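You operate a simulated robot arm through the tools that you are given. There is no shell and no other tool.

You are at the controls of a simulated robot arm. One attempt, no reset.

## Task
Connect both hose ends, black to the orange-neck bottle, switch the grey analyser on and push RINSE.
Fine: the blue hose end goes into the white-neck bottle; push once; leave the analyser on and the lower drawer open; the rest stays.
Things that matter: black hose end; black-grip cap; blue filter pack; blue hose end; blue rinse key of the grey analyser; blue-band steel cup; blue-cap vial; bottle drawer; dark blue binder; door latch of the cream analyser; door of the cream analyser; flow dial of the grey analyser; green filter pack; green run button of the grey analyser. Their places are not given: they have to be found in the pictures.

Only the result counts: the job must be done as asked and must still hold three seconds after the hand-in. Knocking over, shifting, dropping, spilling or breaking anything else fails it.

## Robot
A 7-joint arm with a two-finger parallel gripper, fixed in place. Base frame: the origin is on the floor under the middle of its stand, x ahead of it, y to its left, z up. Units: mm, rad, N and s.
It reaches about 1112 mm from its shoulder. Its first joint turns from -2.897 to 2.897 rad. Payload 3.43 kg.
The TCP is the grasp point between the finger pads, 34 mm short of the fingertips. In the tool frame z runs along the fingers and y along their closing line. The gripper opens to 128 mm. The fingers are 24 mm wide and 12 mm thick; the gripper's body (48 by 130 mm) begins 96 mm behind the TCP.
Orientation is told as [roll, pitch, yaw] about the base's x, y, z axes, in that order, counted from this pose: with the fingers straight down and closing along the base's y, the tool's x points along the base's -x, its y along +y and its z along -z.

## Interface
- The arm moves only by the tool step_arm. Its argument "plan" is a list of rows, each a list of 3 entries, a list of its own where there are three numbers: the shift along the base's x, y, z in cm, then the turn, a rotation vector about the base's x, y, z in rad, then the gripper command, from -1 (shut) to 1 (fully open), values between in proportion. In form: [[[x, y, z], [rx, ry, rz], hand], ...]. A call has 1 to 20 rows; each row shifts and turns the commanded pose from where the row before left it. Each row takes 0.2 s and may step no farther than 50 mm and 0.15 rad from the row before; otherwise, or with a gripper value out of range, the whole call is refused. Where a pose cannot be reached the arm comes as near as it can. A force on the tool above 70 N (or 10 N above the force at the start of the call, whichever is more), or a blocked arm, ends the call early, and 0.2 s more pass. The fingers move at their own pace (about 153 mm/s each) and stop on an object; they squeeze with about 44 N. The grip force told is the motor's: it shows also when the fingers shut on nothing. Time passes only in rows, and 0.2 s behind the last, so rows that do not move let the fingers close. The reply holds the time, the measured pose of the TCP, the force on the tool along the base axes, the opening and the grip force, in the units named above and with some noise, with the torque about the TCP (base axes, N m) and any sound that the robot's microphone picked up.
- Cameras (640 x 400 px; columns grow to the right, rows downward): "scene" is fixed at [48.6, 500.2, 1195]; the picture's right is [0.08, -1.00, 0.00], its down [-0.24, -0.02, -0.97] and it looks along [0.97, 0.08, -0.24] (base axes); focal length 214 px, centre (320, 200). "wrist" rides on the gripper at [76, -11, -160] in the tool frame; the picture's right is [0.15, 0.99, 0.00], its down [-0.88, 0.13, -0.46] and it looks along [-0.45, 0.07, 0.89] (tool axes); focal length 234 px, centre (320, 200).
- grab_frame(camera): a new picture of that camera. No time passes.
- locate(camera, pixels): for up to 12 pixels [column, row] of the newest picture of that camera ("zoom" is the newest enlarged one), the place [x, y, z] in the base frame of the surface seen there, good to about 2 mm. No time passes.
- zoom(camera, box): a new picture of the part [left, top, right, bottom] of that camera's present view, enlarged. No time passes.
- close_job(): hands the job in; it is judged then, once.

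Leave the gripper open and the arm clear of the work at the hand-in unless told otherwise.

The tools are called after ">>>" by a JSON object that holds its "op" and its "data". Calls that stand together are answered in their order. step_arm: Moves the arm, as the interface text tells. Its arguments: {"type":"object","properties":{"plan":{"type":"array"}},"required":["plan"]} The other tools are called the same way: grab_frame (camera) takes a picture; locate (camera, pixels) gives the place of the surface under pixels of a picture; zoom (camera, box) takes an enlarged picture of a part of a camera's view; close_job () hands the job in.

At the start:

```text
time_s: 0.0
eef_pos: [413.2, 406.3, 1258.3]
ee_rot: [0.001, 0.003, 0.001]
wrist_force: [-0.5, -0.8, -0.6]
moment: [0.02, 0.02, -0.02]
width: 127.9
gripper_force: 0.0
```

scene: 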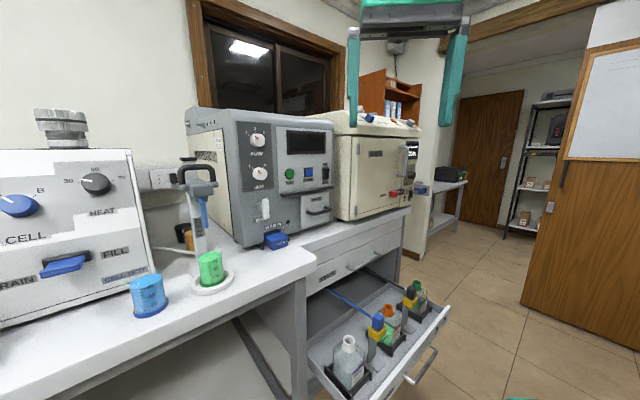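
wrist: 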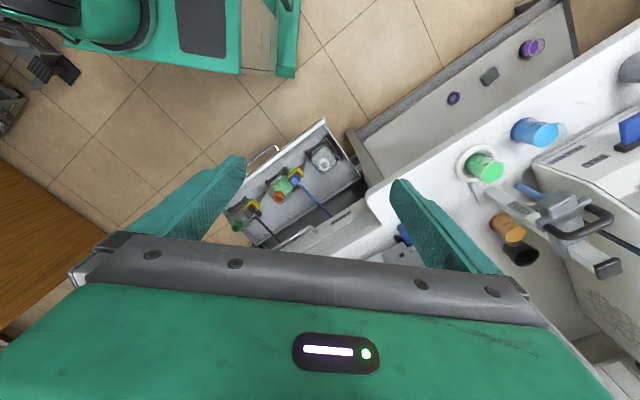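

I see the grey analyser in the middle of the scene picture (about 260,170), and the open lower drawer with bottles (about 380,340). I'll zoom on the drawer and the analyser front first.

>>> {"op": "zoom", "data": {"camera": "scene", "box": [300, 260, 460, 400]}}

>>> {"op": "zoom", "data": {"camera": "scene", "box": [180, 100, 340, 260]}}

>>> {"op": "zoom", "data": {"camera": "wrist", "box": [200, 120, 400, 260]}}

```text
2.86 times, centred on (380, 330) of scene
```

zoom: 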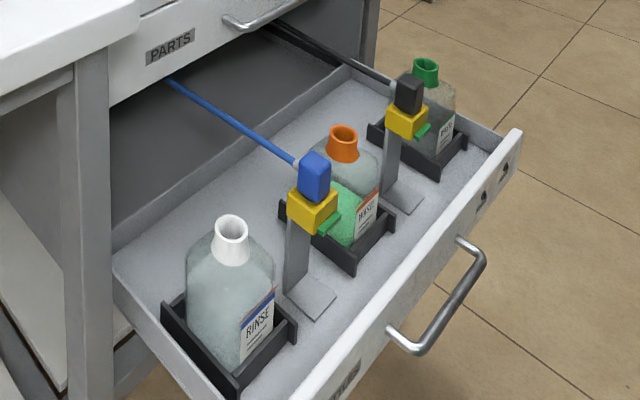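

```text
2.50 times, centred on (260, 180) of scene
```

zoom: 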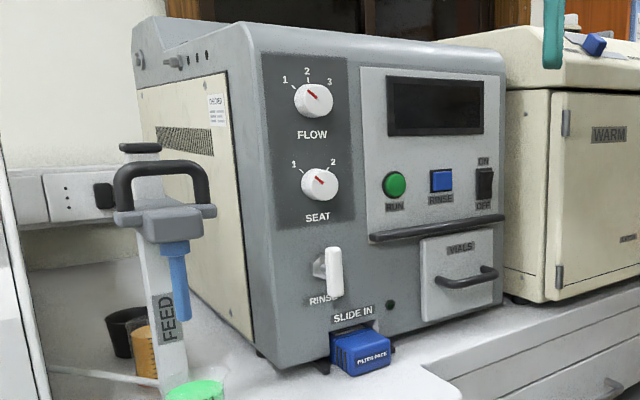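

```text
2.86 times, centred on (300, 190) of wrist
```

zoom: 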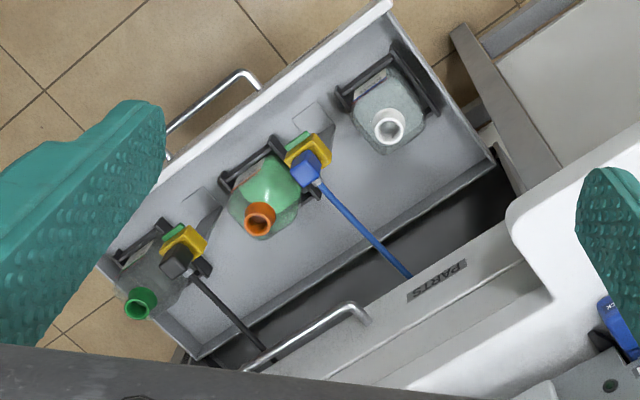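

The drawer holds three bottles (white, orange, green necks) and two hose ends, blue and black, on yellow clips with green tabs. I'll locate points in the wrist zoom: white neck (389,126), orange neck (260,218), green neck (139,303), blue end (304,170), black end (175,262), and the yellow clips.

>>> {"op": "locate", "data": {"camera": "zoom", "pixels": [[389, 126], [260, 218], [139, 303], [304, 168], [175, 262], [318, 145], [190, 238], [298, 142], [172, 232], [350, 220], [220, 300], [310, 115]]}}

>>> {"op": "zoom", "data": {"camera": "scene", "box": [360, 290, 410, 350]}}

>>> {"op": "zoom", "data": {"camera": "scene", "box": [395, 270, 435, 310]}}

```text
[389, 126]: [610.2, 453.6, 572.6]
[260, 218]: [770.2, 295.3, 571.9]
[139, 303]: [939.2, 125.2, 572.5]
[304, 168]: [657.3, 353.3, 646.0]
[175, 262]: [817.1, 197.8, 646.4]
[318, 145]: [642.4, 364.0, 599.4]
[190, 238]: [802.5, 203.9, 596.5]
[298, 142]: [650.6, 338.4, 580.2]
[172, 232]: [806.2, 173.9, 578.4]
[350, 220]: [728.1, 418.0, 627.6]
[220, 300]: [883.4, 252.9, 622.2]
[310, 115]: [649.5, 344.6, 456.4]
```

```text
6.67 times, centred on (385, 320) of scene
```

zoom: 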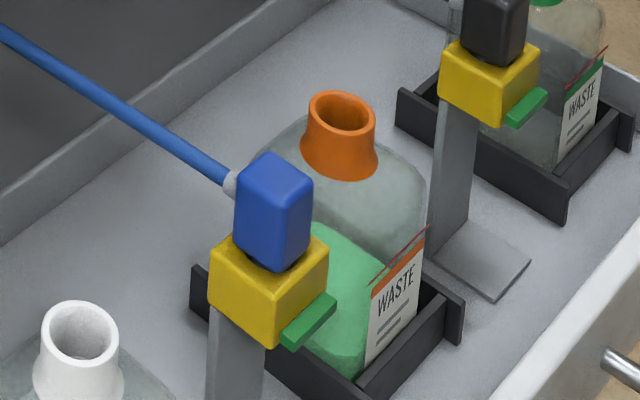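

```text
10.00 times, centred on (415, 290) of scene
```

zoom: 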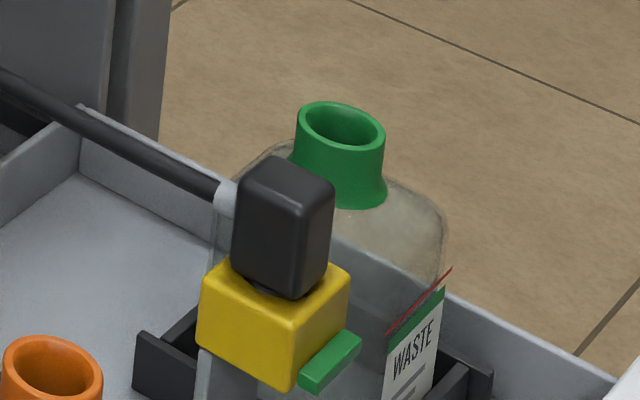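

Next I'll zoom on the grey analyser's front panel: the rocker near scene pixel (301,146), the blue key at (290,146), and the white lever at (264,209).

>>> {"op": "zoom", "data": {"camera": "scene", "box": [270, 125, 340, 170]}}

>>> {"op": "zoom", "data": {"camera": "scene", "box": [240, 190, 310, 255]}}

>>> {"op": "locate", "data": {"camera": "scene", "pixels": [[290, 145], [301, 143], [301, 150], [278, 146], [320, 165], [270, 146], [285, 195], [258, 209], [263, 209], [276, 240], [308, 140], [318, 210]]}}

```text
8.89 times, centred on (305, 148) of scene
```

zoom: 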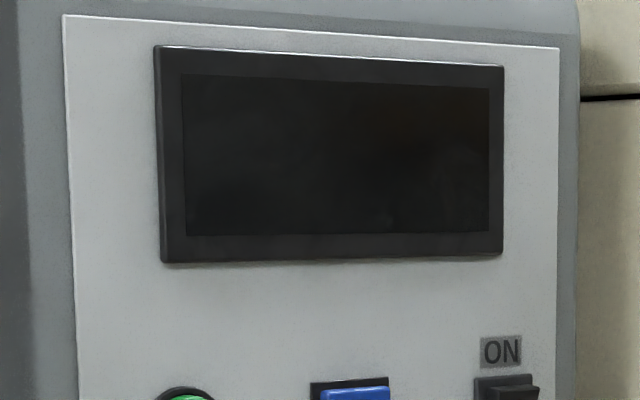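

```text
6.15 times, centred on (275, 222) of scene
```

zoom: 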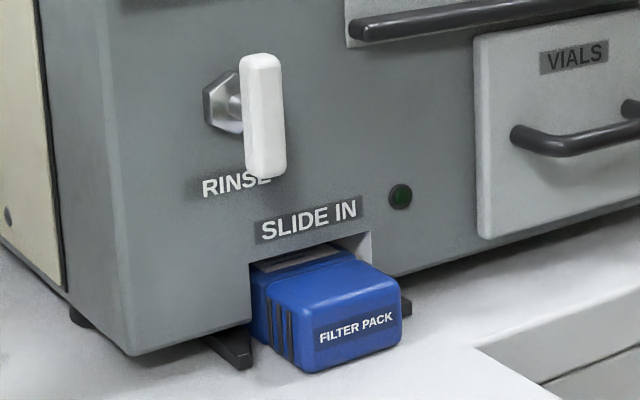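

```text
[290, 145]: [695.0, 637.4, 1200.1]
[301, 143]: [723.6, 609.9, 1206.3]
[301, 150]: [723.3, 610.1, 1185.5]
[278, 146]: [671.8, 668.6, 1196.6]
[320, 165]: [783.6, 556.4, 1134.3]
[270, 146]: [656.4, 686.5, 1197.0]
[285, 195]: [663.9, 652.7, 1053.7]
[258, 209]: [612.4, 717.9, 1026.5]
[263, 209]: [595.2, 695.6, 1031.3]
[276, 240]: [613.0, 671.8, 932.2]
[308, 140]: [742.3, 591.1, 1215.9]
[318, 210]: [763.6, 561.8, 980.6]
```

The display is dark. I'll zoom on the rocker and keys, then plan a closer look with the wrist camera.

>>> {"op": "zoom", "data": {"camera": "scene", "box": [272, 136, 312, 161]}}

>>> {"op": "zoom", "data": {"camera": "scene", "box": [300, 220, 460, 320]}}

```text
16.00 times, centred on (292, 148) of scene
```

zoom: 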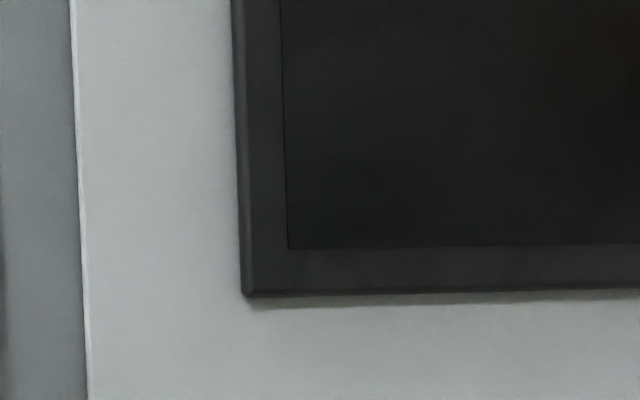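

```text
4.00 times, centred on (380, 270) of scene
```

zoom: 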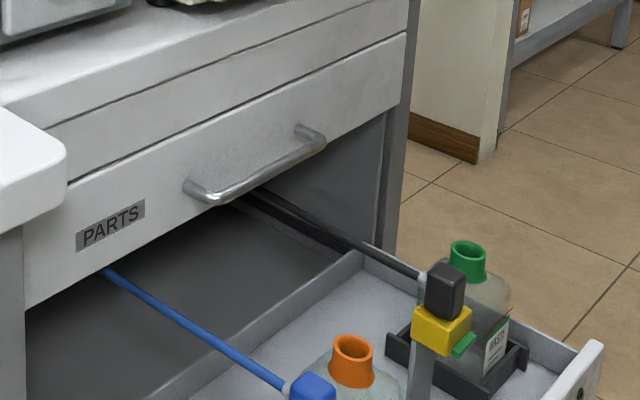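

The keys are lower than I guessed: blue key about (308,172), rocker about (326,173), green button about (290,174). I'll zoom in there.

>>> {"op": "zoom", "data": {"camera": "scene", "box": [282, 158, 338, 193]}}

>>> {"op": "locate", "data": {"camera": "scene", "pixels": [[308, 172], [326, 169], [326, 177], [290, 174], [315, 172], [300, 172], [300, 186], [330, 172], [340, 190]]}}

```text
11.43 times, centred on (310, 176) of scene
```

zoom: 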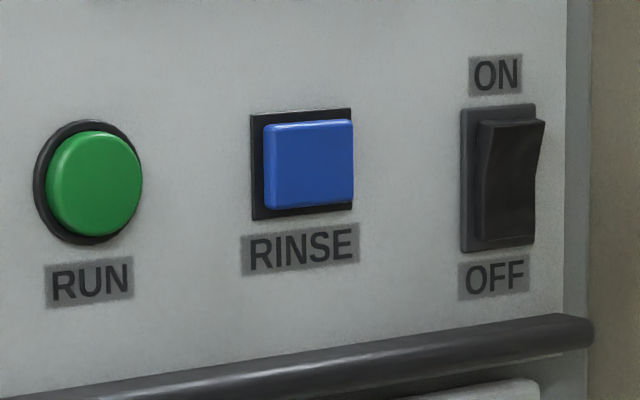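

```text
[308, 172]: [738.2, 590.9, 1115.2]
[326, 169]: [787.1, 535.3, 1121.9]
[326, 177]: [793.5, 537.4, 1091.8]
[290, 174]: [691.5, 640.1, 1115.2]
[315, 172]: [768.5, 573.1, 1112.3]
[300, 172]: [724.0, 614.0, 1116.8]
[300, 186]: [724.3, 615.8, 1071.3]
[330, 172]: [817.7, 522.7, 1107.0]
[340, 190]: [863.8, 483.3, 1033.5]
```

The rocker's top half (ON) sticks out, so it is OFF now and the top has to be pressed. Before lowering the arm, I'll locate counter edges and nearby obstacles in the wrist picture: counter corner (370,195), counter (430,190), PARTS handle (290,240), drawer rims (325,122), (360,185).

>>> {"op": "grab_frame", "data": {"camera": "wrist"}}

>>> {"op": "locate", "data": {"camera": "wrist", "pixels": [[372, 195], [385, 225], [430, 165], [295, 240], [325, 122], [360, 182], [275, 150], [350, 135], [325, 225], [485, 165], [215, 200], [530, 130]]}}

```text
taken
```

wrist: 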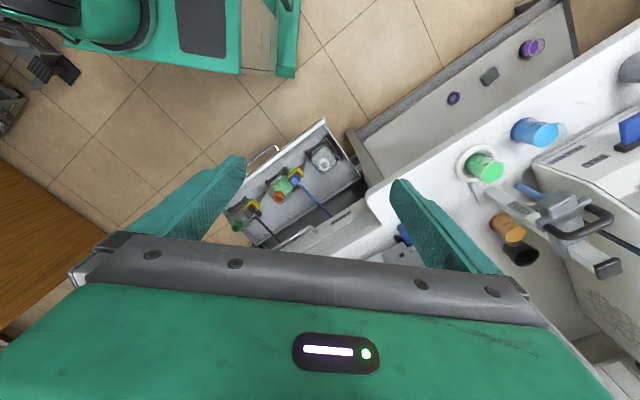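

```text
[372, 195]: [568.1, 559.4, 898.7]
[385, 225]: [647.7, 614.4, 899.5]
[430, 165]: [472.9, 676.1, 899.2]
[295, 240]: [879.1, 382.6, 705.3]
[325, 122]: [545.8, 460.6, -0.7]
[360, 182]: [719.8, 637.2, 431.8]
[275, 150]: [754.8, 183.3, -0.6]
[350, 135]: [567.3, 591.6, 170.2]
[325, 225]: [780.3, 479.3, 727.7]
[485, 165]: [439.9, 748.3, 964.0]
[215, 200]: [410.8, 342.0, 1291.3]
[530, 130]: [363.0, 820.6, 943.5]
```

The space over the drawer (roughly u = 620–890 along the 45° direction) looks clear from above. I'll turn the hand 45° to line up with the cabinet, then lower it and take a closer look.

>>> {"op": "step_arm", "data": {"plan": [[[0, 0, 0], [0, 0, 0.131], 1], [[0, 0, 0], [0, 0, 0.131], 1], [[0, 0, 0], [0, 0, 0.131], 1], [[0, 0, 0], [0, 0, 0.131], 1], [[0, 0, 0], [0, 0, 0.131], 1], [[0, 0, 0], [0, 0, 0.13], 1], [[1.3, -1.3, -3.3], [0, 0, 0], 1], [[1.3, -1.3, -3.3], [0, 0, 0], 1], [[1.3, -1.3, -3.3], [0, 0, 0], 1], [[1.3, -1.3, -3.3], [0, 0, 0], 1], [[1.3, -1.3, -3.3], [0, 0, 0], 1], [[1.3, -1.3, -3.3], [0, 0, 0], 1], [[1.3, -1.3, -3.3], [0, 0, 0], 1], [[1.3, -1.3, -3.3], [0, 0, 0], 1]]}}

>>> {"op": "grab_frame", "data": {"camera": "wrist"}}

>>> {"op": "grab_frame", "data": {"camera": "scene"}}

```text
time_s: 3.0
eef_pos: [501.6, 300.6, 1000.3]
ee_rot: [0.002, -0.014, 0.787]
wrist_force: [-1.0, 0.1, -0.2]
moment: [-0.01, 0.0, 0.01]
width: 127.8
gripper_force: 0.1
```

```text
taken
```

wrist: 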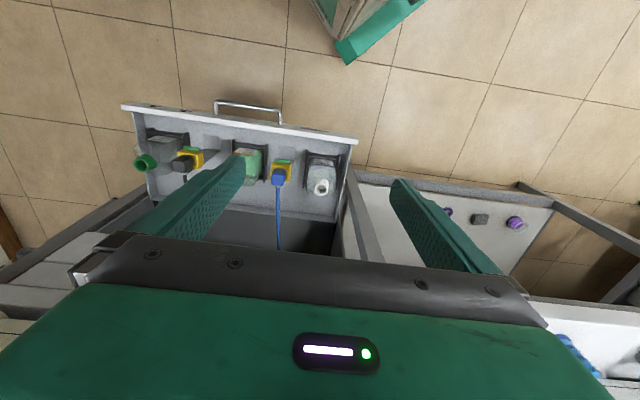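

```text
taken
```

scene: 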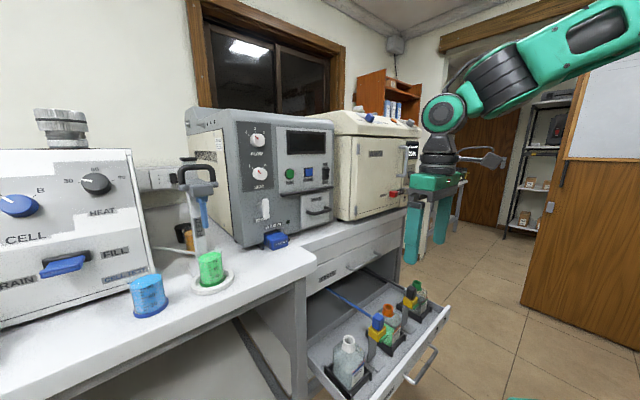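

The drawer is now clear in the wrist view. I'll zoom on the hose ends: blue at (280,172), black at (185,160).

>>> {"op": "zoom", "data": {"camera": "wrist", "box": [240, 140, 340, 200]}}

>>> {"op": "zoom", "data": {"camera": "wrist", "box": [130, 125, 230, 185]}}

>>> {"op": "zoom", "data": {"camera": "scene", "box": [325, 270, 445, 400]}}

```text
6.40 times, centred on (290, 170) of wrist
```

zoom: 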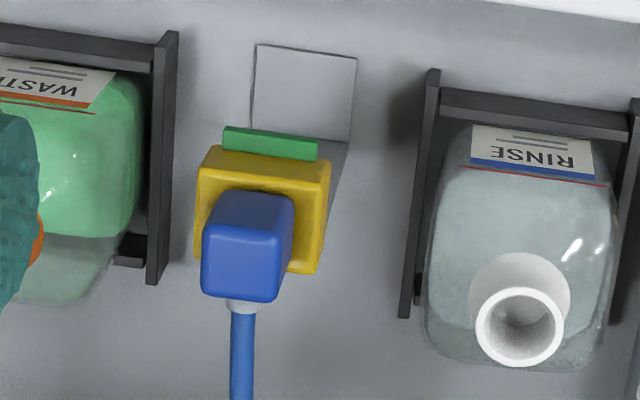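

```text
6.40 times, centred on (180, 155) of wrist
```

zoom: 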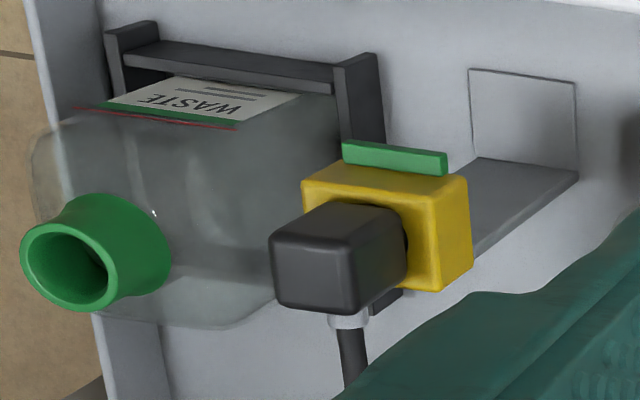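

```text
3.08 times, centred on (385, 335) of scene
```

zoom: 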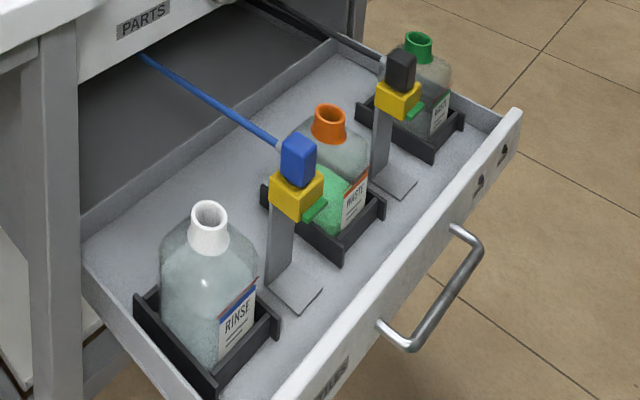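

I'll locate exact features on the blue hose end in a fresh wrist zoom: top face corners (205,248), (232,192), (293,205), (280,250), the yellow block, the green tab, and the white neck rim.

>>> {"op": "zoom", "data": {"camera": "wrist", "box": [240, 140, 340, 200]}}

>>> {"op": "locate", "data": {"camera": "zoom", "pixels": [[210, 250], [276, 255], [215, 290], [272, 294], [225, 200], [286, 205], [245, 270], [205, 160], [320, 170], [228, 140], [312, 150], [310, 255]]}}

>>> {"op": "locate", "data": {"camera": "zoom", "pixels": [[482, 328], [557, 328], [520, 292], [520, 364], [520, 325], [520, 265], [242, 320], [242, 380], [300, 60], [300, 120], [595, 260], [230, 305]]}}

```text
6.40 times, centred on (290, 170) of wrist
```

zoom: 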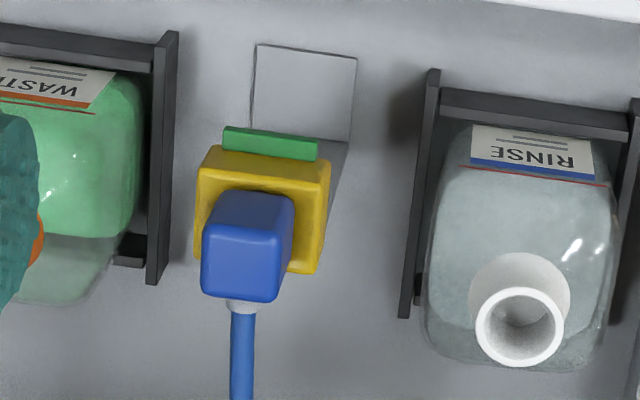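

```text
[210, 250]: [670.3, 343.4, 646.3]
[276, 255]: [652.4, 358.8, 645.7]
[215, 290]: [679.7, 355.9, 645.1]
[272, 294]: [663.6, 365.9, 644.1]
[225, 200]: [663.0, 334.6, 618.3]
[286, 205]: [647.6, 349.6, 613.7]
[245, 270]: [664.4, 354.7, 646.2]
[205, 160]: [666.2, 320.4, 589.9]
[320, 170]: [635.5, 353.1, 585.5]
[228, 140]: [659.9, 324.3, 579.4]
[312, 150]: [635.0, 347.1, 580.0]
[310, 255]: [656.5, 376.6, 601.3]
```

```text
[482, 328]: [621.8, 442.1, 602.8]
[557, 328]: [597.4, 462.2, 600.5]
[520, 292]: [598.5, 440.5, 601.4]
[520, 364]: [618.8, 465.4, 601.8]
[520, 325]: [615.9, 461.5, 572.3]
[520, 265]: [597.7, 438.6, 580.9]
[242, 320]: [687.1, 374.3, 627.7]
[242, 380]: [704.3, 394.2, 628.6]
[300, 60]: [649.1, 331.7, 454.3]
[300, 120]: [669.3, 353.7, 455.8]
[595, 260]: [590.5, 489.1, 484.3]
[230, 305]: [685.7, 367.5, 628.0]
```

Blue hose end: top centre about (666, 356), z 646. It is about 25 mm square and stands on a yellow block with its top at z ≈ 601. The white neck rim is at about (609, 453), z 602. I'll move above the blue end, let the arm settle, and look again.

>>> {"op": "step_arm", "data": {"plan": [[[1.87, 0.65, -2.93], [0, 0, 0], 1], [[1.87, 0.65, -2.93], [0, 0, 0], 1], [[1.87, 0.65, -2.93], [0, 0, 0], 1], [[1.87, 0.65, -2.93], [0, 0, 0], 1], [[1.87, 0.65, -2.93], [0, 0, 0], 1], [[1.87, 0.65, -2.93], [0, 0, 0], 1], [[1.87, 0.65, -2.93], [0, 0, 0], 1], [[1.87, 0.65, -2.93], [0, 0, 0], 1], [[0, 0, 0], [0, 0, 0], 1], [[0, 0, 0], [0, 0, 0], 1], [[0, 0, 0], [0, 0, 0], 1]]}}

>>> {"op": "grab_frame", "data": {"camera": "wrist"}}

>>> {"op": "grab_frame", "data": {"camera": "scene"}}

```text
time_s: 5.4
eef_pos: [652.2, 352.6, 763.9]
ee_rot: [0.003, -0.012, 0.785]
wrist_force: [-0.4, 0.3, -0.4]
moment: [0.03, 0.0, -0.02]
width: 128.0
gripper_force: 0.0
```

```text
taken
```

wrist: 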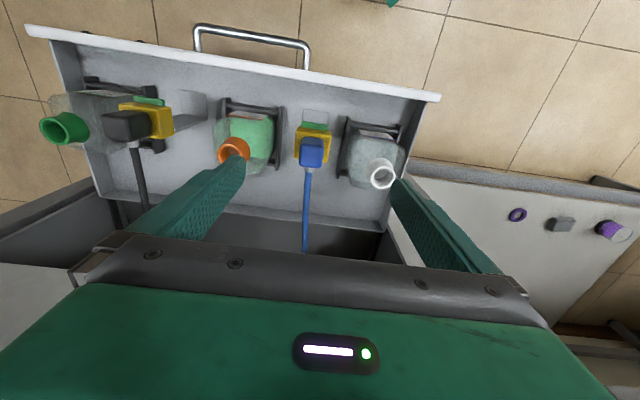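

```text
taken
```

scene: 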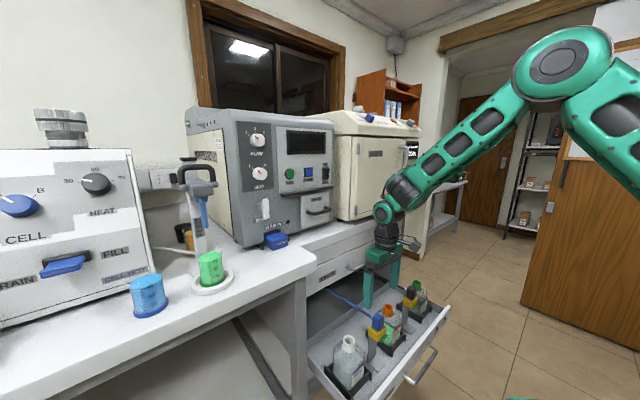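

The measured pose sits about 15 mm short in x of what I commanded, and the picture agrees: the blue top appears left of the point below the TCP, (319,149). I'll trust the measured pose and refine the targets with close zooms.

>>> {"op": "zoom", "data": {"camera": "wrist", "box": [280, 110, 344, 150]}}

>>> {"op": "zoom", "data": {"camera": "wrist", "box": [270, 100, 430, 200]}}

```text
10.00 times, centred on (312, 130) of wrist
```

zoom: 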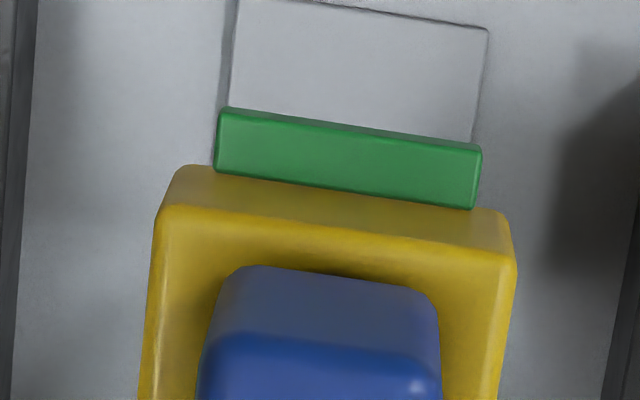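

```text
4.00 times, centred on (350, 150) of wrist
```

zoom: 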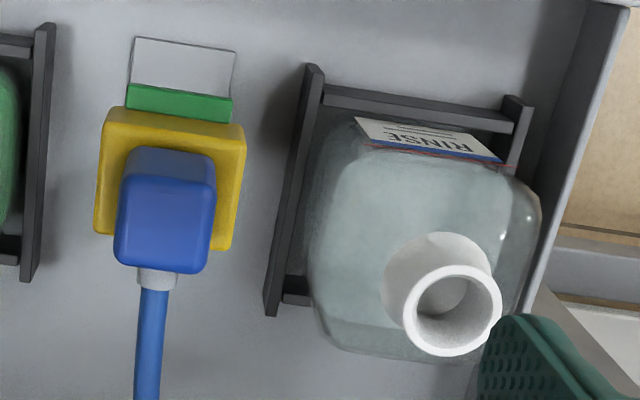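

>>> {"op": "locate", "data": {"camera": "zoom", "pixels": [[120, 220], [210, 228], [122, 255], [200, 265], [165, 185], [165, 262], [165, 225], [100, 225], [220, 245], [180, 92], [120, 130], [240, 135]]}}

>>> {"op": "locate", "data": {"camera": "zoom", "pixels": [[409, 310], [497, 318], [455, 268], [450, 350], [452, 312], [470, 300], [140, 300], [158, 285], [140, 330], [130, 115], [225, 120], [180, 50]]}}

```text
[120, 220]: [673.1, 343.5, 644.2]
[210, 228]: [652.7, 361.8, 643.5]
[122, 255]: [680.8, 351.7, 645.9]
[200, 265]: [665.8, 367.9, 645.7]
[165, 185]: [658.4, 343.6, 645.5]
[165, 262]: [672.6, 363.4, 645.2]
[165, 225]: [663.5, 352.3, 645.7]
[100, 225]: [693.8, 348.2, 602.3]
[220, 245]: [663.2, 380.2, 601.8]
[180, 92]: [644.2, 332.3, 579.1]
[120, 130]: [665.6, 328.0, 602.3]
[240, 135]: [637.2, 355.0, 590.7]
```

```text
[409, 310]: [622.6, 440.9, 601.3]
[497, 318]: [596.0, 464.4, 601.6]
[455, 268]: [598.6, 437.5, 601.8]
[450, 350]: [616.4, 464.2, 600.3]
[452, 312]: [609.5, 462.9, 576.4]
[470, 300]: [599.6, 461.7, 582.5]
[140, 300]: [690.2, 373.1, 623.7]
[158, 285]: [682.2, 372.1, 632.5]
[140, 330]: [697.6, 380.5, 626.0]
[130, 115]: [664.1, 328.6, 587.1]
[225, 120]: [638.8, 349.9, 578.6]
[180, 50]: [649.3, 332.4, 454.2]
```

The blue block's centre works out to (665, 354), about 26 mm across. I'll correct the position, lower the hand to z ≈ 685 with the fingers about 80 mm apart, and check.

>>> {"op": "step_arm", "data": {"plan": [[[0.65, 0.07, -2.0], [0, 0, 0], 0.25], [[0.65, 0.08, -2.0], [0, 0, 0], 0.25], [[0, 0, -2.0], [0, 0, 0], 0.25], [[0, 0, -1.9], [0, 0, 0], 0.25], [[0, 0, 0], [0, 0, 0], 0.25], [[0, 0, 0], [0, 0, 0], 0.25]]}}

>>> {"op": "grab_frame", "data": {"camera": "wrist"}}

```text
time_s: 6.8
eef_pos: [664.0, 354.3, 685.0]
ee_rot: [0.002, -0.011, 0.785]
wrist_force: [-0.8, 0.4, -0.3]
moment: [0.0, -0.01, -0.02]
width: 80.0
gripper_force: 0.0
```

```text
taken
```

wrist: 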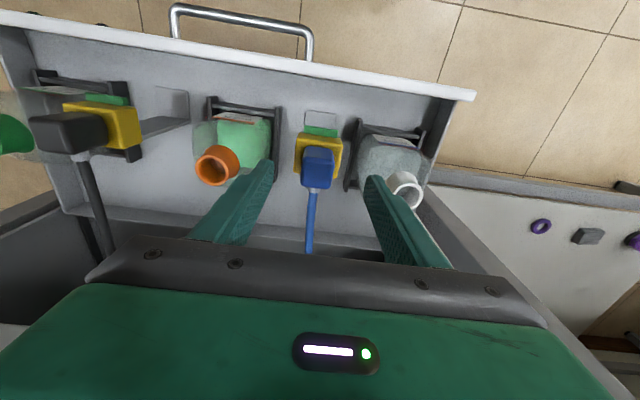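

The hand is centred over the blue end (318,165 in the picture). I'll lower to z ≈ 640, leaving the fingertips about 5 mm above the yellow block, and then close.

>>> {"op": "step_arm", "data": {"plan": [[[0.05, 0, -1.5], [0, 0, 0], 0.25], [[0.05, 0, -1.5], [0, 0, 0], 0.25], [[0, 0, -1.5], [0, 0, 0], 0.25], [[0, 0, 0], [0, 0, 0], 0.25], [[0, 0, 0], [0, 0, 0], 0.25]]}}

>>> {"op": "grab_frame", "data": {"camera": "wrist"}}

>>> {"op": "zoom", "data": {"camera": "scene", "box": [340, 280, 430, 350]}}

```text
time_s: 8.0
eef_pos: [664.7, 353.5, 641.3]
ee_rot: [0.003, -0.01, 0.784]
wrist_force: [-0.1, 0.1, 1.3]
moment: [-0.01, -0.01, -0.02]
width: 80.1
gripper_force: 0.1
```

```text
taken
```

wrist: 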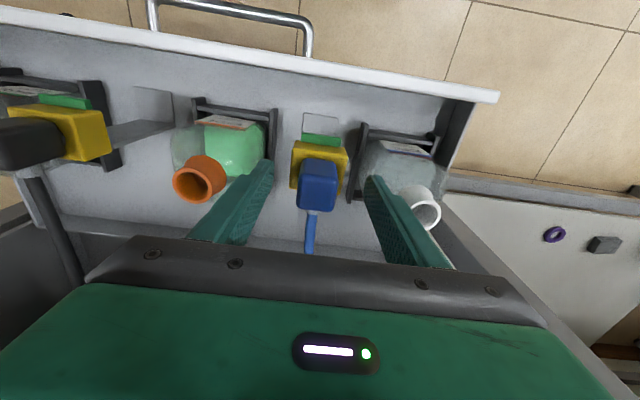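

```text
5.71 times, centred on (385, 315) of scene
```

zoom: 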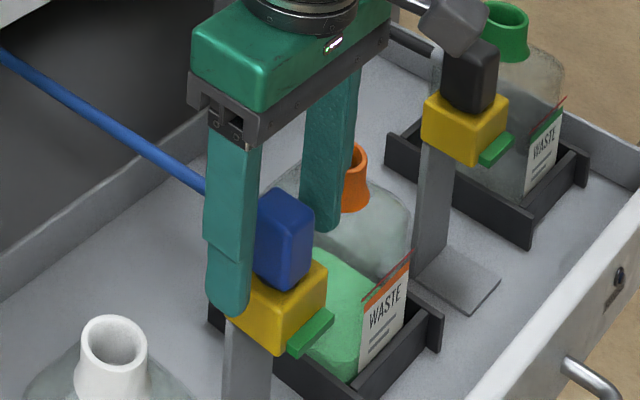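

The fingers straddle the blue end. I'll close to 30 mm first, then fully, and read the width and force.

>>> {"op": "step_arm", "data": {"plan": [[[0, 0, 0], [0, 0, 0], -0.5], [[0, 0, 0], [0, 0, 0], -0.5], [[0, 0, 0], [0, 0, 0], -1], [[0, 0, 0], [0, 0, 0], -1]]}}

>>> {"op": "grab_frame", "data": {"camera": "wrist"}}

```text
time_s: 9.0
eef_pos: [663.8, 353.8, 641.4]
ee_rot: [0.002, -0.011, 0.786]
wrist_force: [-0.8, 0.7, 0.5]
moment: [-0.02, 0.0, -0.02]
width: 28.5
gripper_force: 43.9
```

```text
taken
```

wrist: 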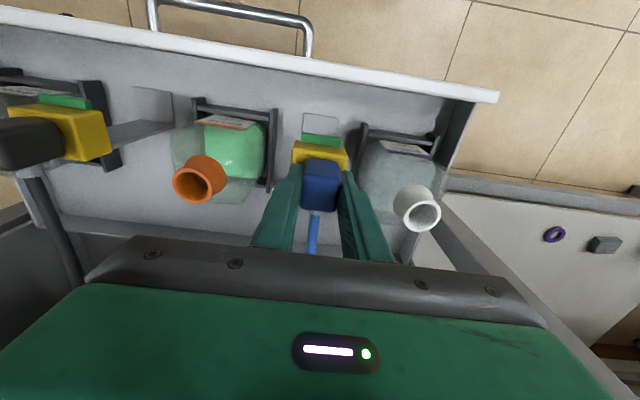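

It is gripped at 28.5 mm wide with no side force. I'll lift gently by 4 mm and read the force, to learn whether the yellow clip holds it.

>>> {"op": "step_arm", "data": {"plan": [[[0, 0, 0.2], [0, 0, 0], -1], [[0, 0, 0.2], [0, 0, 0], -1], [[0, 0, 0], [0, 0, 0], -1]]}}

>>> {"op": "zoom", "data": {"camera": "scene", "box": [340, 280, 430, 350]}}

>>> {"op": "zoom", "data": {"camera": "wrist", "box": [260, 100, 380, 220]}}

```text
time_s: 9.8
eef_pos: [663.5, 355.5, 644.8]
ee_rot: [0.002, -0.01, 0.788]
wrist_force: [0.2, 1.3, 0.2]
moment: [-0.03, 0.0, -0.02]
width: 28.8
gripper_force: 43.9
```

```text
5.71 times, centred on (385, 315) of scene
```

zoom: 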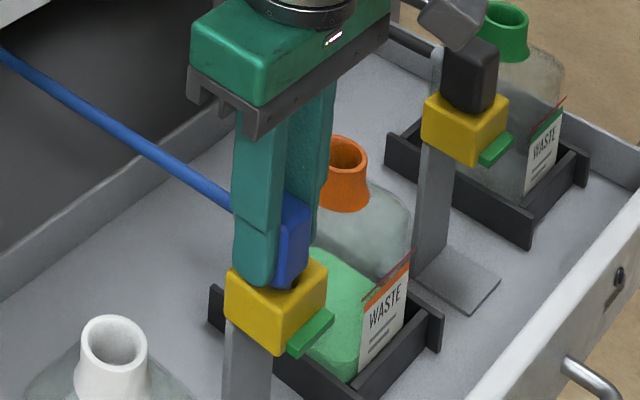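

```text
3.33 times, centred on (320, 160) of wrist
```

zoom: 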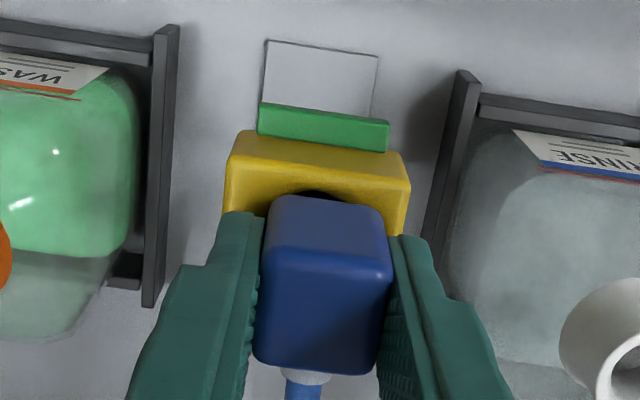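

It rises freely with no force. I'll keep lifting slowly: 1 cm, then more.

>>> {"op": "step_arm", "data": {"plan": [[[0, 0, 0.5], [0, 0, 0], -1], [[0, 0, 0.5], [0, 0, 0], -1], [[0, 0, 0], [0, 0, 0], -1]]}}

>>> {"op": "zoom", "data": {"camera": "scene", "box": [340, 280, 430, 350]}}

```text
time_s: 10.6
eef_pos: [664.9, 354.2, 655.5]
ee_rot: [0.003, -0.012, 0.786]
wrist_force: [0.6, 0.6, -1.0]
moment: [0.02, 0.04, 0.01]
width: 28.9
gripper_force: 43.7
```

```text
5.71 times, centred on (385, 315) of scene
```

zoom: 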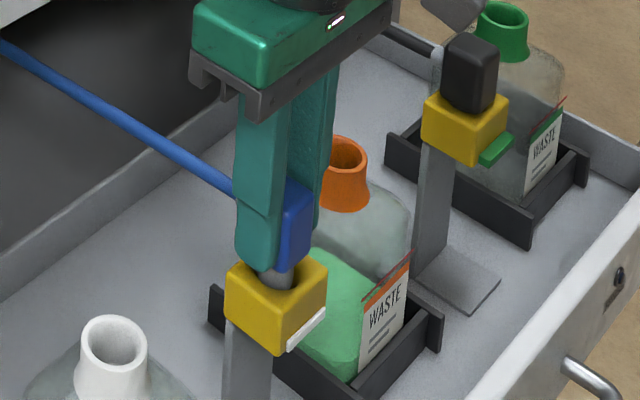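

The clip's tab went from green to white, so it is just a presence indicator, and a grey plug is coming out. I'll lift another 4 cm to clear it.

>>> {"op": "step_arm", "data": {"plan": [[[0, 0, 1.0], [0, 0, 0], -1], [[0, 0, 1.0], [0, 0, 0], -1], [[0, 0, 1.0], [0, 0, 0], -1], [[0, 0, 1.0], [0, 0, 0], -1], [[0, 0, 0], [0, 0, 0], -1], [[0, 0, 0], [0, 0, 0], -1]]}}

>>> {"op": "zoom", "data": {"camera": "scene", "box": [320, 260, 440, 360]}}

>>> {"op": "grab_frame", "data": {"camera": "wrist"}}

```text
time_s: 12.0
eef_pos: [664.9, 356.3, 694.6]
ee_rot: [0.002, -0.008, 0.784]
wrist_force: [0.4, 0.8, -0.2]
moment: [-0.02, -0.03, 0.01]
width: 28.5
gripper_force: 44.1
```

```text
4.00 times, centred on (380, 310) of scene
```

zoom: 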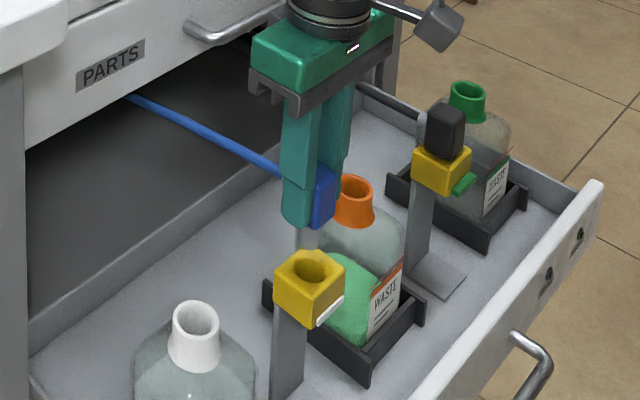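

```text
taken
```

wrist: 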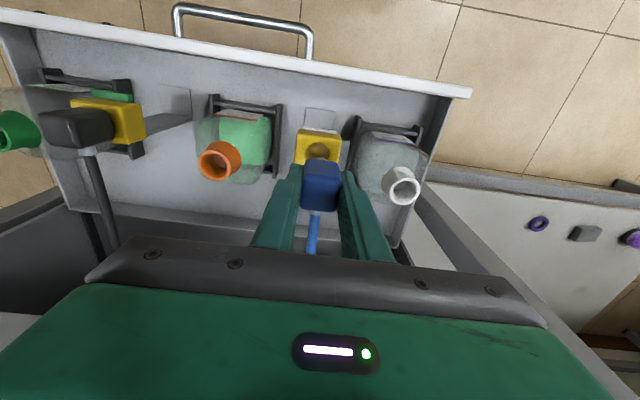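

The plug is out. I'll measure the yellow clip's empty hole, where the plug sat, and the white neck rim. The difference is the move needed.

>>> {"op": "zoom", "data": {"camera": "wrist", "box": [284, 120, 348, 160]}}

>>> {"op": "locate", "data": {"camera": "zoom", "pixels": [[350, 220], [270, 290], [440, 290], [350, 290], [200, 200], [140, 300], [540, 240], [530, 320], [240, 240], [430, 245], [355, 320], [350, 130]]}}

>>> {"op": "zoom", "data": {"camera": "wrist", "box": [370, 165, 434, 205]}}

```text
10.00 times, centred on (316, 140) of wrist
```

zoom: 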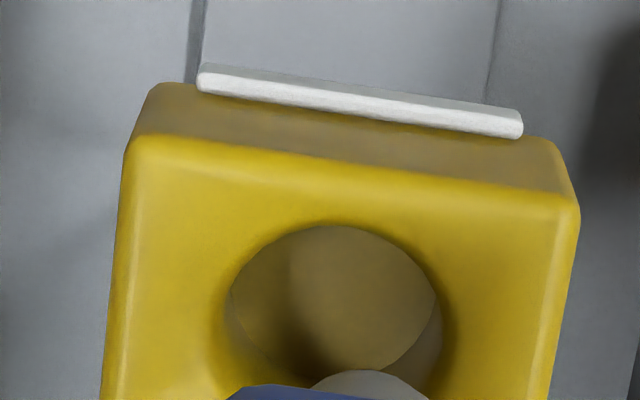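

```text
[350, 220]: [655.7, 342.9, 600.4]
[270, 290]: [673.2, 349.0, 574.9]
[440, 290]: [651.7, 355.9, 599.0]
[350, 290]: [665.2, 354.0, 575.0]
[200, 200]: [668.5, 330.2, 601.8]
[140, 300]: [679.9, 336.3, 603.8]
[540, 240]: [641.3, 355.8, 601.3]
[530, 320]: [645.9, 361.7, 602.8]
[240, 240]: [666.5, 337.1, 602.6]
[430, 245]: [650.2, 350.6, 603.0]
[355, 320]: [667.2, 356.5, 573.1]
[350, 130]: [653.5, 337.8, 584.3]
```

```text
10.00 times, centred on (402, 185) of wrist
```

zoom: 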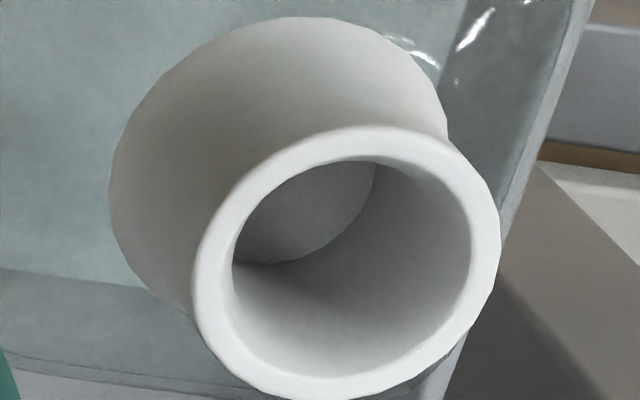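

>>> {"op": "locate", "data": {"camera": "zoom", "pixels": [[210, 280], [485, 240], [340, 142], [335, 388], [240, 180], [460, 170], [455, 340], [225, 350], [400, 145], [250, 370], [200, 300], [490, 260]]}}

>>> {"op": "zoom", "data": {"camera": "wrist", "box": [284, 140, 364, 240]}}

```text
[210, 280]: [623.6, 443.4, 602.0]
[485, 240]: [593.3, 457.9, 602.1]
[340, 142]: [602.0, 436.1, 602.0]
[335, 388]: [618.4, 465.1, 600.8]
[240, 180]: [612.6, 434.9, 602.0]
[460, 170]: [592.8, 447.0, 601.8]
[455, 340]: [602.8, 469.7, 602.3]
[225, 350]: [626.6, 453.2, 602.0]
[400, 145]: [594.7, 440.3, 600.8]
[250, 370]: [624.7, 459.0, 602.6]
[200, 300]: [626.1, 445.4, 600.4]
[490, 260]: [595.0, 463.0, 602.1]
```

```text
4.00 times, centred on (324, 190) of wrist
```

zoom: 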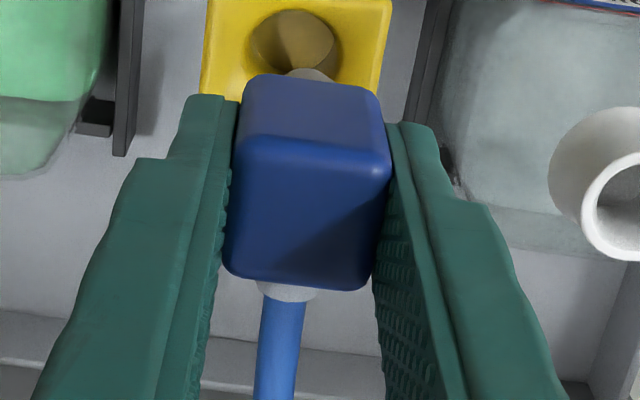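

Next I'll measure the gripped block's top face in this zoom, to know where the plug axis sits relative to the TCP.

>>> {"op": "locate", "data": {"camera": "zoom", "pixels": [[245, 155], [382, 175], [232, 262], [364, 278], [315, 158], [300, 272], [310, 120], [290, 290], [285, 340], [240, 210], [375, 230], [310, 72]]}}

```text
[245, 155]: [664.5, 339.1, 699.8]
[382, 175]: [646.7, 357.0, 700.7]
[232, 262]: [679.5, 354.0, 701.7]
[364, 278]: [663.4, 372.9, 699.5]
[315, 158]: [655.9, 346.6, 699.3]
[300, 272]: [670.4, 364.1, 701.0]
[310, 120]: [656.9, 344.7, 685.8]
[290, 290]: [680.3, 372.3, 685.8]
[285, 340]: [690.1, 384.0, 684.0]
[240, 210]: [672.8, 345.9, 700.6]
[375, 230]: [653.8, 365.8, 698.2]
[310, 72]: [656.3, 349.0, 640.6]
```

The block centre is (663.6, 355.3) and the white neck centre is about (608.9, 452.0). I'll move (-54.7, +96.7) mm at this height, with the plug bottom about 25 mm above the rim.

>>> {"op": "step_arm", "data": {"plan": [[[-0.91, 1.612, 0], [0, 0, 0], -1], [[-0.91, 1.612, 0], [0, 0, 0], -1], [[-0.912, 1.612, 0], [0, 0, 0], -1], [[-0.912, 1.612, 0], [0, 0, 0], -1], [[-0.913, 1.611, 0], [0, 0, 0], -1], [[-0.913, 1.611, 0], [0, 0, 0], -1], [[0, 0, 0], [0, 0, 0], -1], [[0, 0, 0], [0, 0, 0], -1], [[0, 0, 0], [0, 0, 0], -1]]}}

>>> {"op": "grab_frame", "data": {"camera": "wrist"}}

>>> {"op": "zoom", "data": {"camera": "scene", "box": [300, 260, 420, 380]}}

```text
time_s: 14.0
eef_pos: [610.9, 452.0, 693.7]
ee_rot: [0.003, -0.012, 0.784]
wrist_force: [0.0, 0.4, -0.5]
moment: [0.02, -0.02, 0.0]
width: 28.8
gripper_force: 43.8
```

```text
taken
```

wrist: 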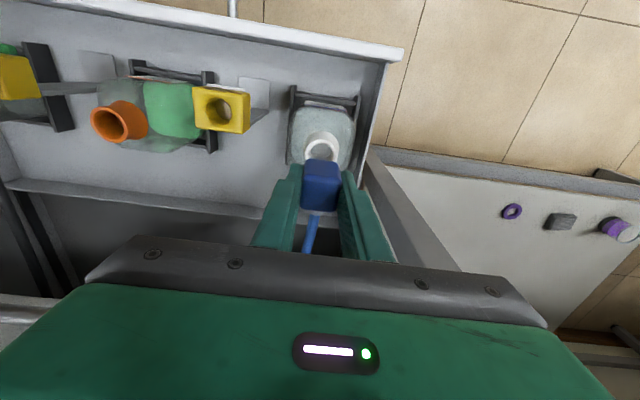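

```text
3.33 times, centred on (360, 320) of scene
```

zoom: 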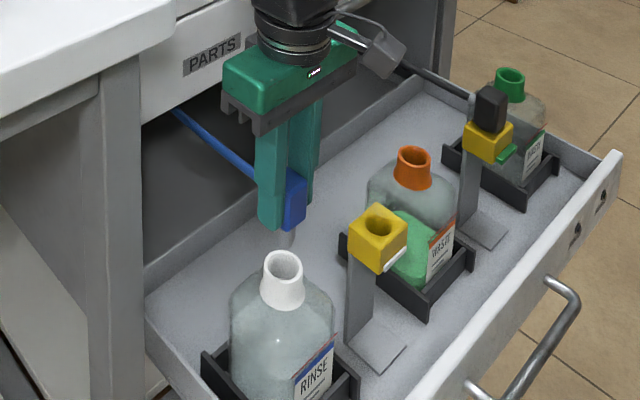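

The block is now over the white bottle. I'll zoom in to check alignment of block and neck near (320,165).

>>> {"op": "zoom", "data": {"camera": "wrist", "box": [280, 120, 360, 220]}}

>>> {"op": "locate", "data": {"camera": "zoom", "pixels": [[245, 155], [382, 175], [232, 262], [364, 278], [315, 168], [300, 272], [240, 210], [375, 230], [310, 68], [355, 105], [268, 95], [340, 75]]}}

```text
4.00 times, centred on (320, 170) of wrist
```

zoom: 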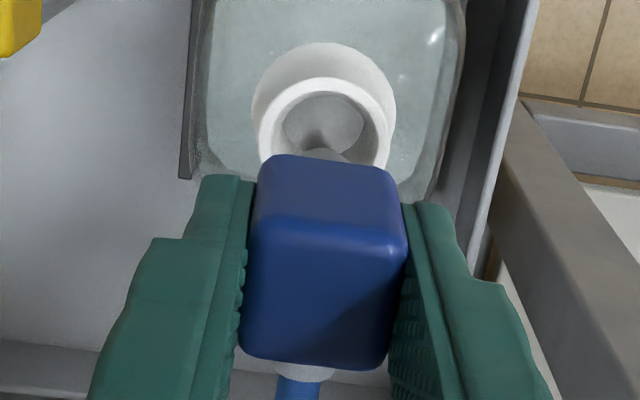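

```text
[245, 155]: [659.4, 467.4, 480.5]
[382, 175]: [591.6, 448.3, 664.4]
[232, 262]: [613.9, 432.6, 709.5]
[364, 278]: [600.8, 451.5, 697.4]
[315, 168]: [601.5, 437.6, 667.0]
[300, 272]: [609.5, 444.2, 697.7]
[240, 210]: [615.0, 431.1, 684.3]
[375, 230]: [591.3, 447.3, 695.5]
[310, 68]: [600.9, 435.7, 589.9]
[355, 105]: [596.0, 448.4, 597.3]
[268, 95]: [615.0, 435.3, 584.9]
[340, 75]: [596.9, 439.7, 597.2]
```

>>> {"op": "locate", "data": {"camera": "zoom", "pixels": [[258, 235], [400, 250], [248, 340], [378, 355], [330, 235], [310, 350], [252, 290], [392, 300], [318, 295], [268, 140], [385, 150], [325, 85]]}}

```text
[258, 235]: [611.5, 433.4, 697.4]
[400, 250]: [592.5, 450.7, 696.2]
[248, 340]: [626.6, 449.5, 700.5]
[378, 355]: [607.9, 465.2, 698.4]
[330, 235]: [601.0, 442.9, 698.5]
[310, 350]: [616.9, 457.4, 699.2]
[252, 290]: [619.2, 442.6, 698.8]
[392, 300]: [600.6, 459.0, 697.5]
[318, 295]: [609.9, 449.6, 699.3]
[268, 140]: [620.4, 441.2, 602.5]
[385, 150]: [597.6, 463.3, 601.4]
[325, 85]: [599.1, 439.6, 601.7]
```

The block is about 2 mm off the neck centre. I'll correct by (-0.5, +2.3) mm, then lower 20 mm and look again.

>>> {"op": "step_arm", "data": {"plan": [[[-0.05, 0.23, 0], [0, 0.01, 0], -1], [[0, 0, -0.7], [0, 0, 0], -1], [[0, 0, -0.7], [0, 0, 0], -1], [[0, 0, -0.6], [0, 0, 0], -1], [[0, 0, 0], [0, 0, 0], -1], [[0, 0, 0], [0, 0, 0], -1]]}}

>>> {"op": "zoom", "data": {"camera": "scene", "box": [320, 290, 400, 360]}}

>>> {"op": "zoom", "data": {"camera": "wrist", "box": [280, 120, 360, 220]}}

```text
time_s: 15.4
eef_pos: [611.9, 454.5, 674.4]
ee_rot: [0.008, -0.003, 0.785]
wrist_force: [0.1, -0.1, -0.6]
moment: [-0.02, -0.04, -0.02]
width: 28.8
gripper_force: 44.1
```

```text
5.71 times, centred on (360, 325) of scene
```

zoom: 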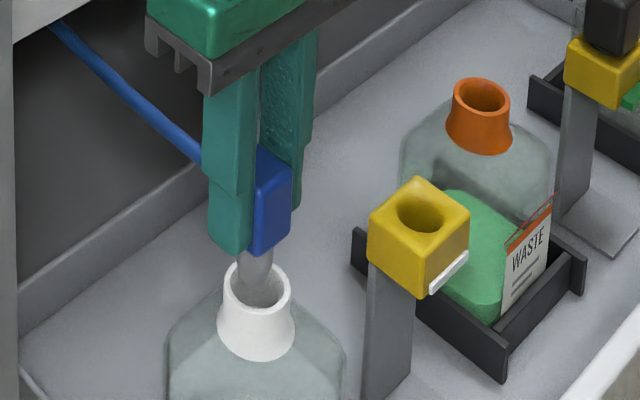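

```text
4.00 times, centred on (320, 170) of wrist
```

zoom: 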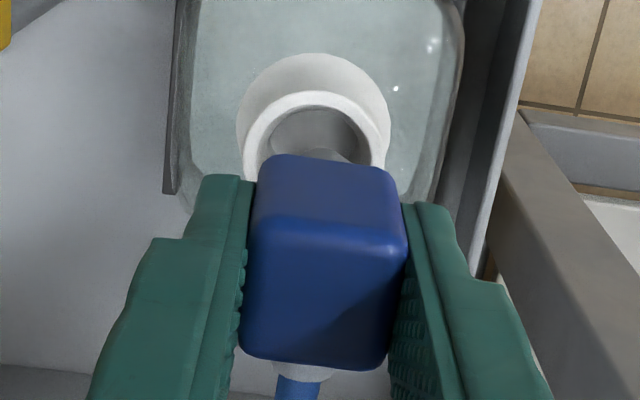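

The plug tip is at the neck opening. I'll measure block and rim once more before going deeper.

>>> {"op": "locate", "data": {"camera": "zoom", "pixels": [[258, 235], [400, 250], [248, 340], [378, 355], [330, 235], [310, 350], [252, 290], [392, 300], [250, 140], [382, 150], [316, 100], [330, 155]]}}

>>> {"op": "zoom", "data": {"camera": "scene", "box": [336, 310, 376, 350]}}

```text
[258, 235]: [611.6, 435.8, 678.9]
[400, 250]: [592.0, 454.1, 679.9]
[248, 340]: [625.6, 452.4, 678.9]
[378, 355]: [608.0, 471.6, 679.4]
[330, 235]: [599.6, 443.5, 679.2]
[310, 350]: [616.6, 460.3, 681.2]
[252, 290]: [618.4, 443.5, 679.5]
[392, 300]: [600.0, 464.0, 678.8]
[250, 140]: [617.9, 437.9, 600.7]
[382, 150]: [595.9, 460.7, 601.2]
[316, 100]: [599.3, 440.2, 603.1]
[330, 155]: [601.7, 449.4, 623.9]
```

```text
10.00 times, centred on (356, 330) of scene
```

zoom: 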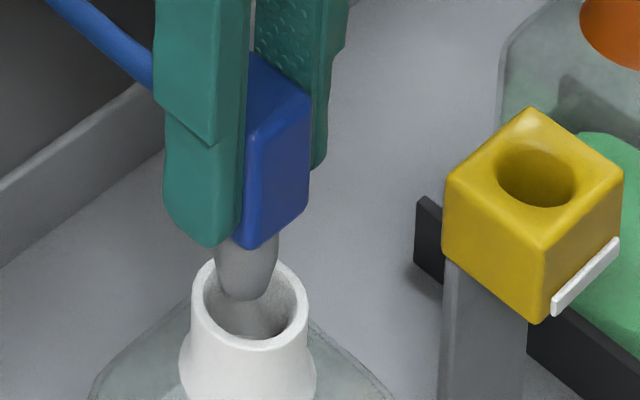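

Alignment is within about 1.5 mm and the rounded plug has about 4 mm of play. I'll lower 24 mm more and watch the force.

>>> {"op": "step_arm", "data": {"plan": [[[0, 0, -0.6], [0, 0, 0], -1], [[0, 0, -0.6], [0, 0, 0], -1], [[0, 0, -0.6], [0, 0, 0], -1], [[0, 0, -0.6], [0, 0, 0], -1], [[0, 0, 0], [0, 0, 0], -1], [[0, 0, 0], [0, 0, 0], -1]]}}

>>> {"op": "zoom", "data": {"camera": "scene", "box": [336, 310, 376, 350]}}

```text
time_s: 16.8
eef_pos: [609.7, 453.2, 651.7]
ee_rot: [0.008, -0.003, 0.786]
wrist_force: [0.4, 0.9, -0.5]
moment: [0.01, 0.0, -0.01]
width: 28.7
gripper_force: 43.7
```

```text
10.00 times, centred on (356, 330) of scene
```

zoom: 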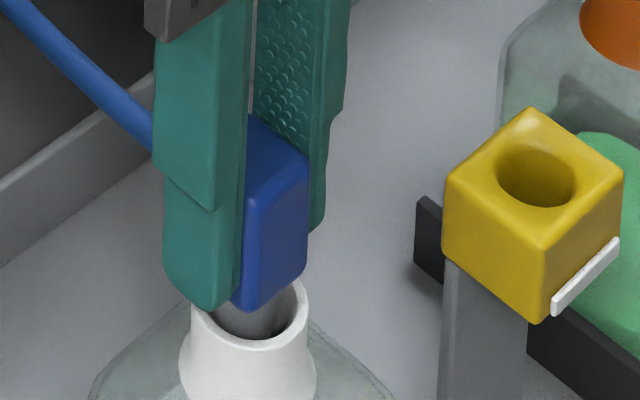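

There is no force and the plug is entering the neck. I'll lower the last 10 mm in 2 mm steps.

>>> {"op": "step_arm", "data": {"plan": [[[0, 0, -0.25], [0, 0, 0], -1], [[0, 0, -0.25], [0, 0, 0], -1], [[0, 0, -0.25], [0, 0, 0], -1], [[0, 0, -0.25], [0, 0, 0], -1], [[0, 0, 0], [0, 0, 0], -1], [[0, 0, 0], [0, 0, 0], -1]]}}

>>> {"op": "zoom", "data": {"camera": "scene", "box": [336, 310, 376, 350]}}

```text
time_s: 18.2
eef_pos: [609.4, 455.3, 639.4]
ee_rot: [0.009, -0.005, 0.785]
wrist_force: [-0.2, -0.6, -0.8]
moment: [-0.01, -0.02, 0.05]
width: 28.7
gripper_force: 44.7
```

```text
10.00 times, centred on (356, 330) of scene
```

zoom: 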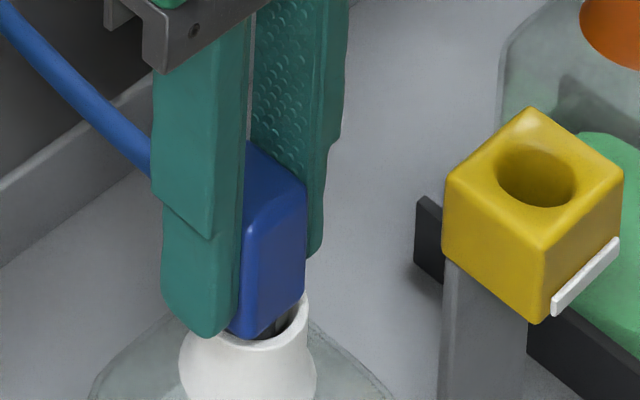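

Still no contact force at z = 639.4. I'll look closely from the wrist and locate the block top and rim before pushing further.

>>> {"op": "zoom", "data": {"camera": "wrist", "box": [270, 110, 370, 230]}}

>>> {"op": "zoom", "data": {"camera": "scene", "box": [346, 328, 370, 348]}}

```text
3.33 times, centred on (320, 170) of wrist
```

zoom: 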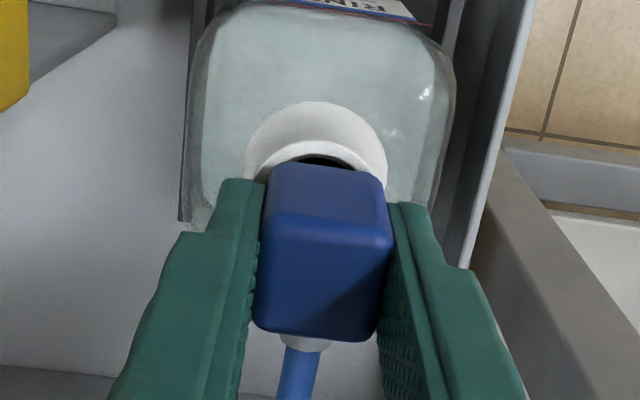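

```text
16.00 times, centred on (358, 338) of scene
```

zoom: 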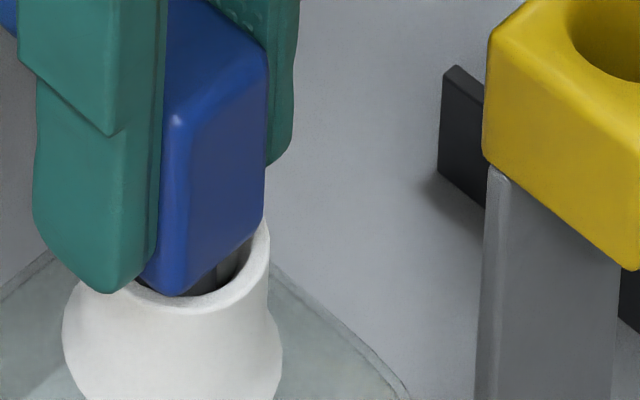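

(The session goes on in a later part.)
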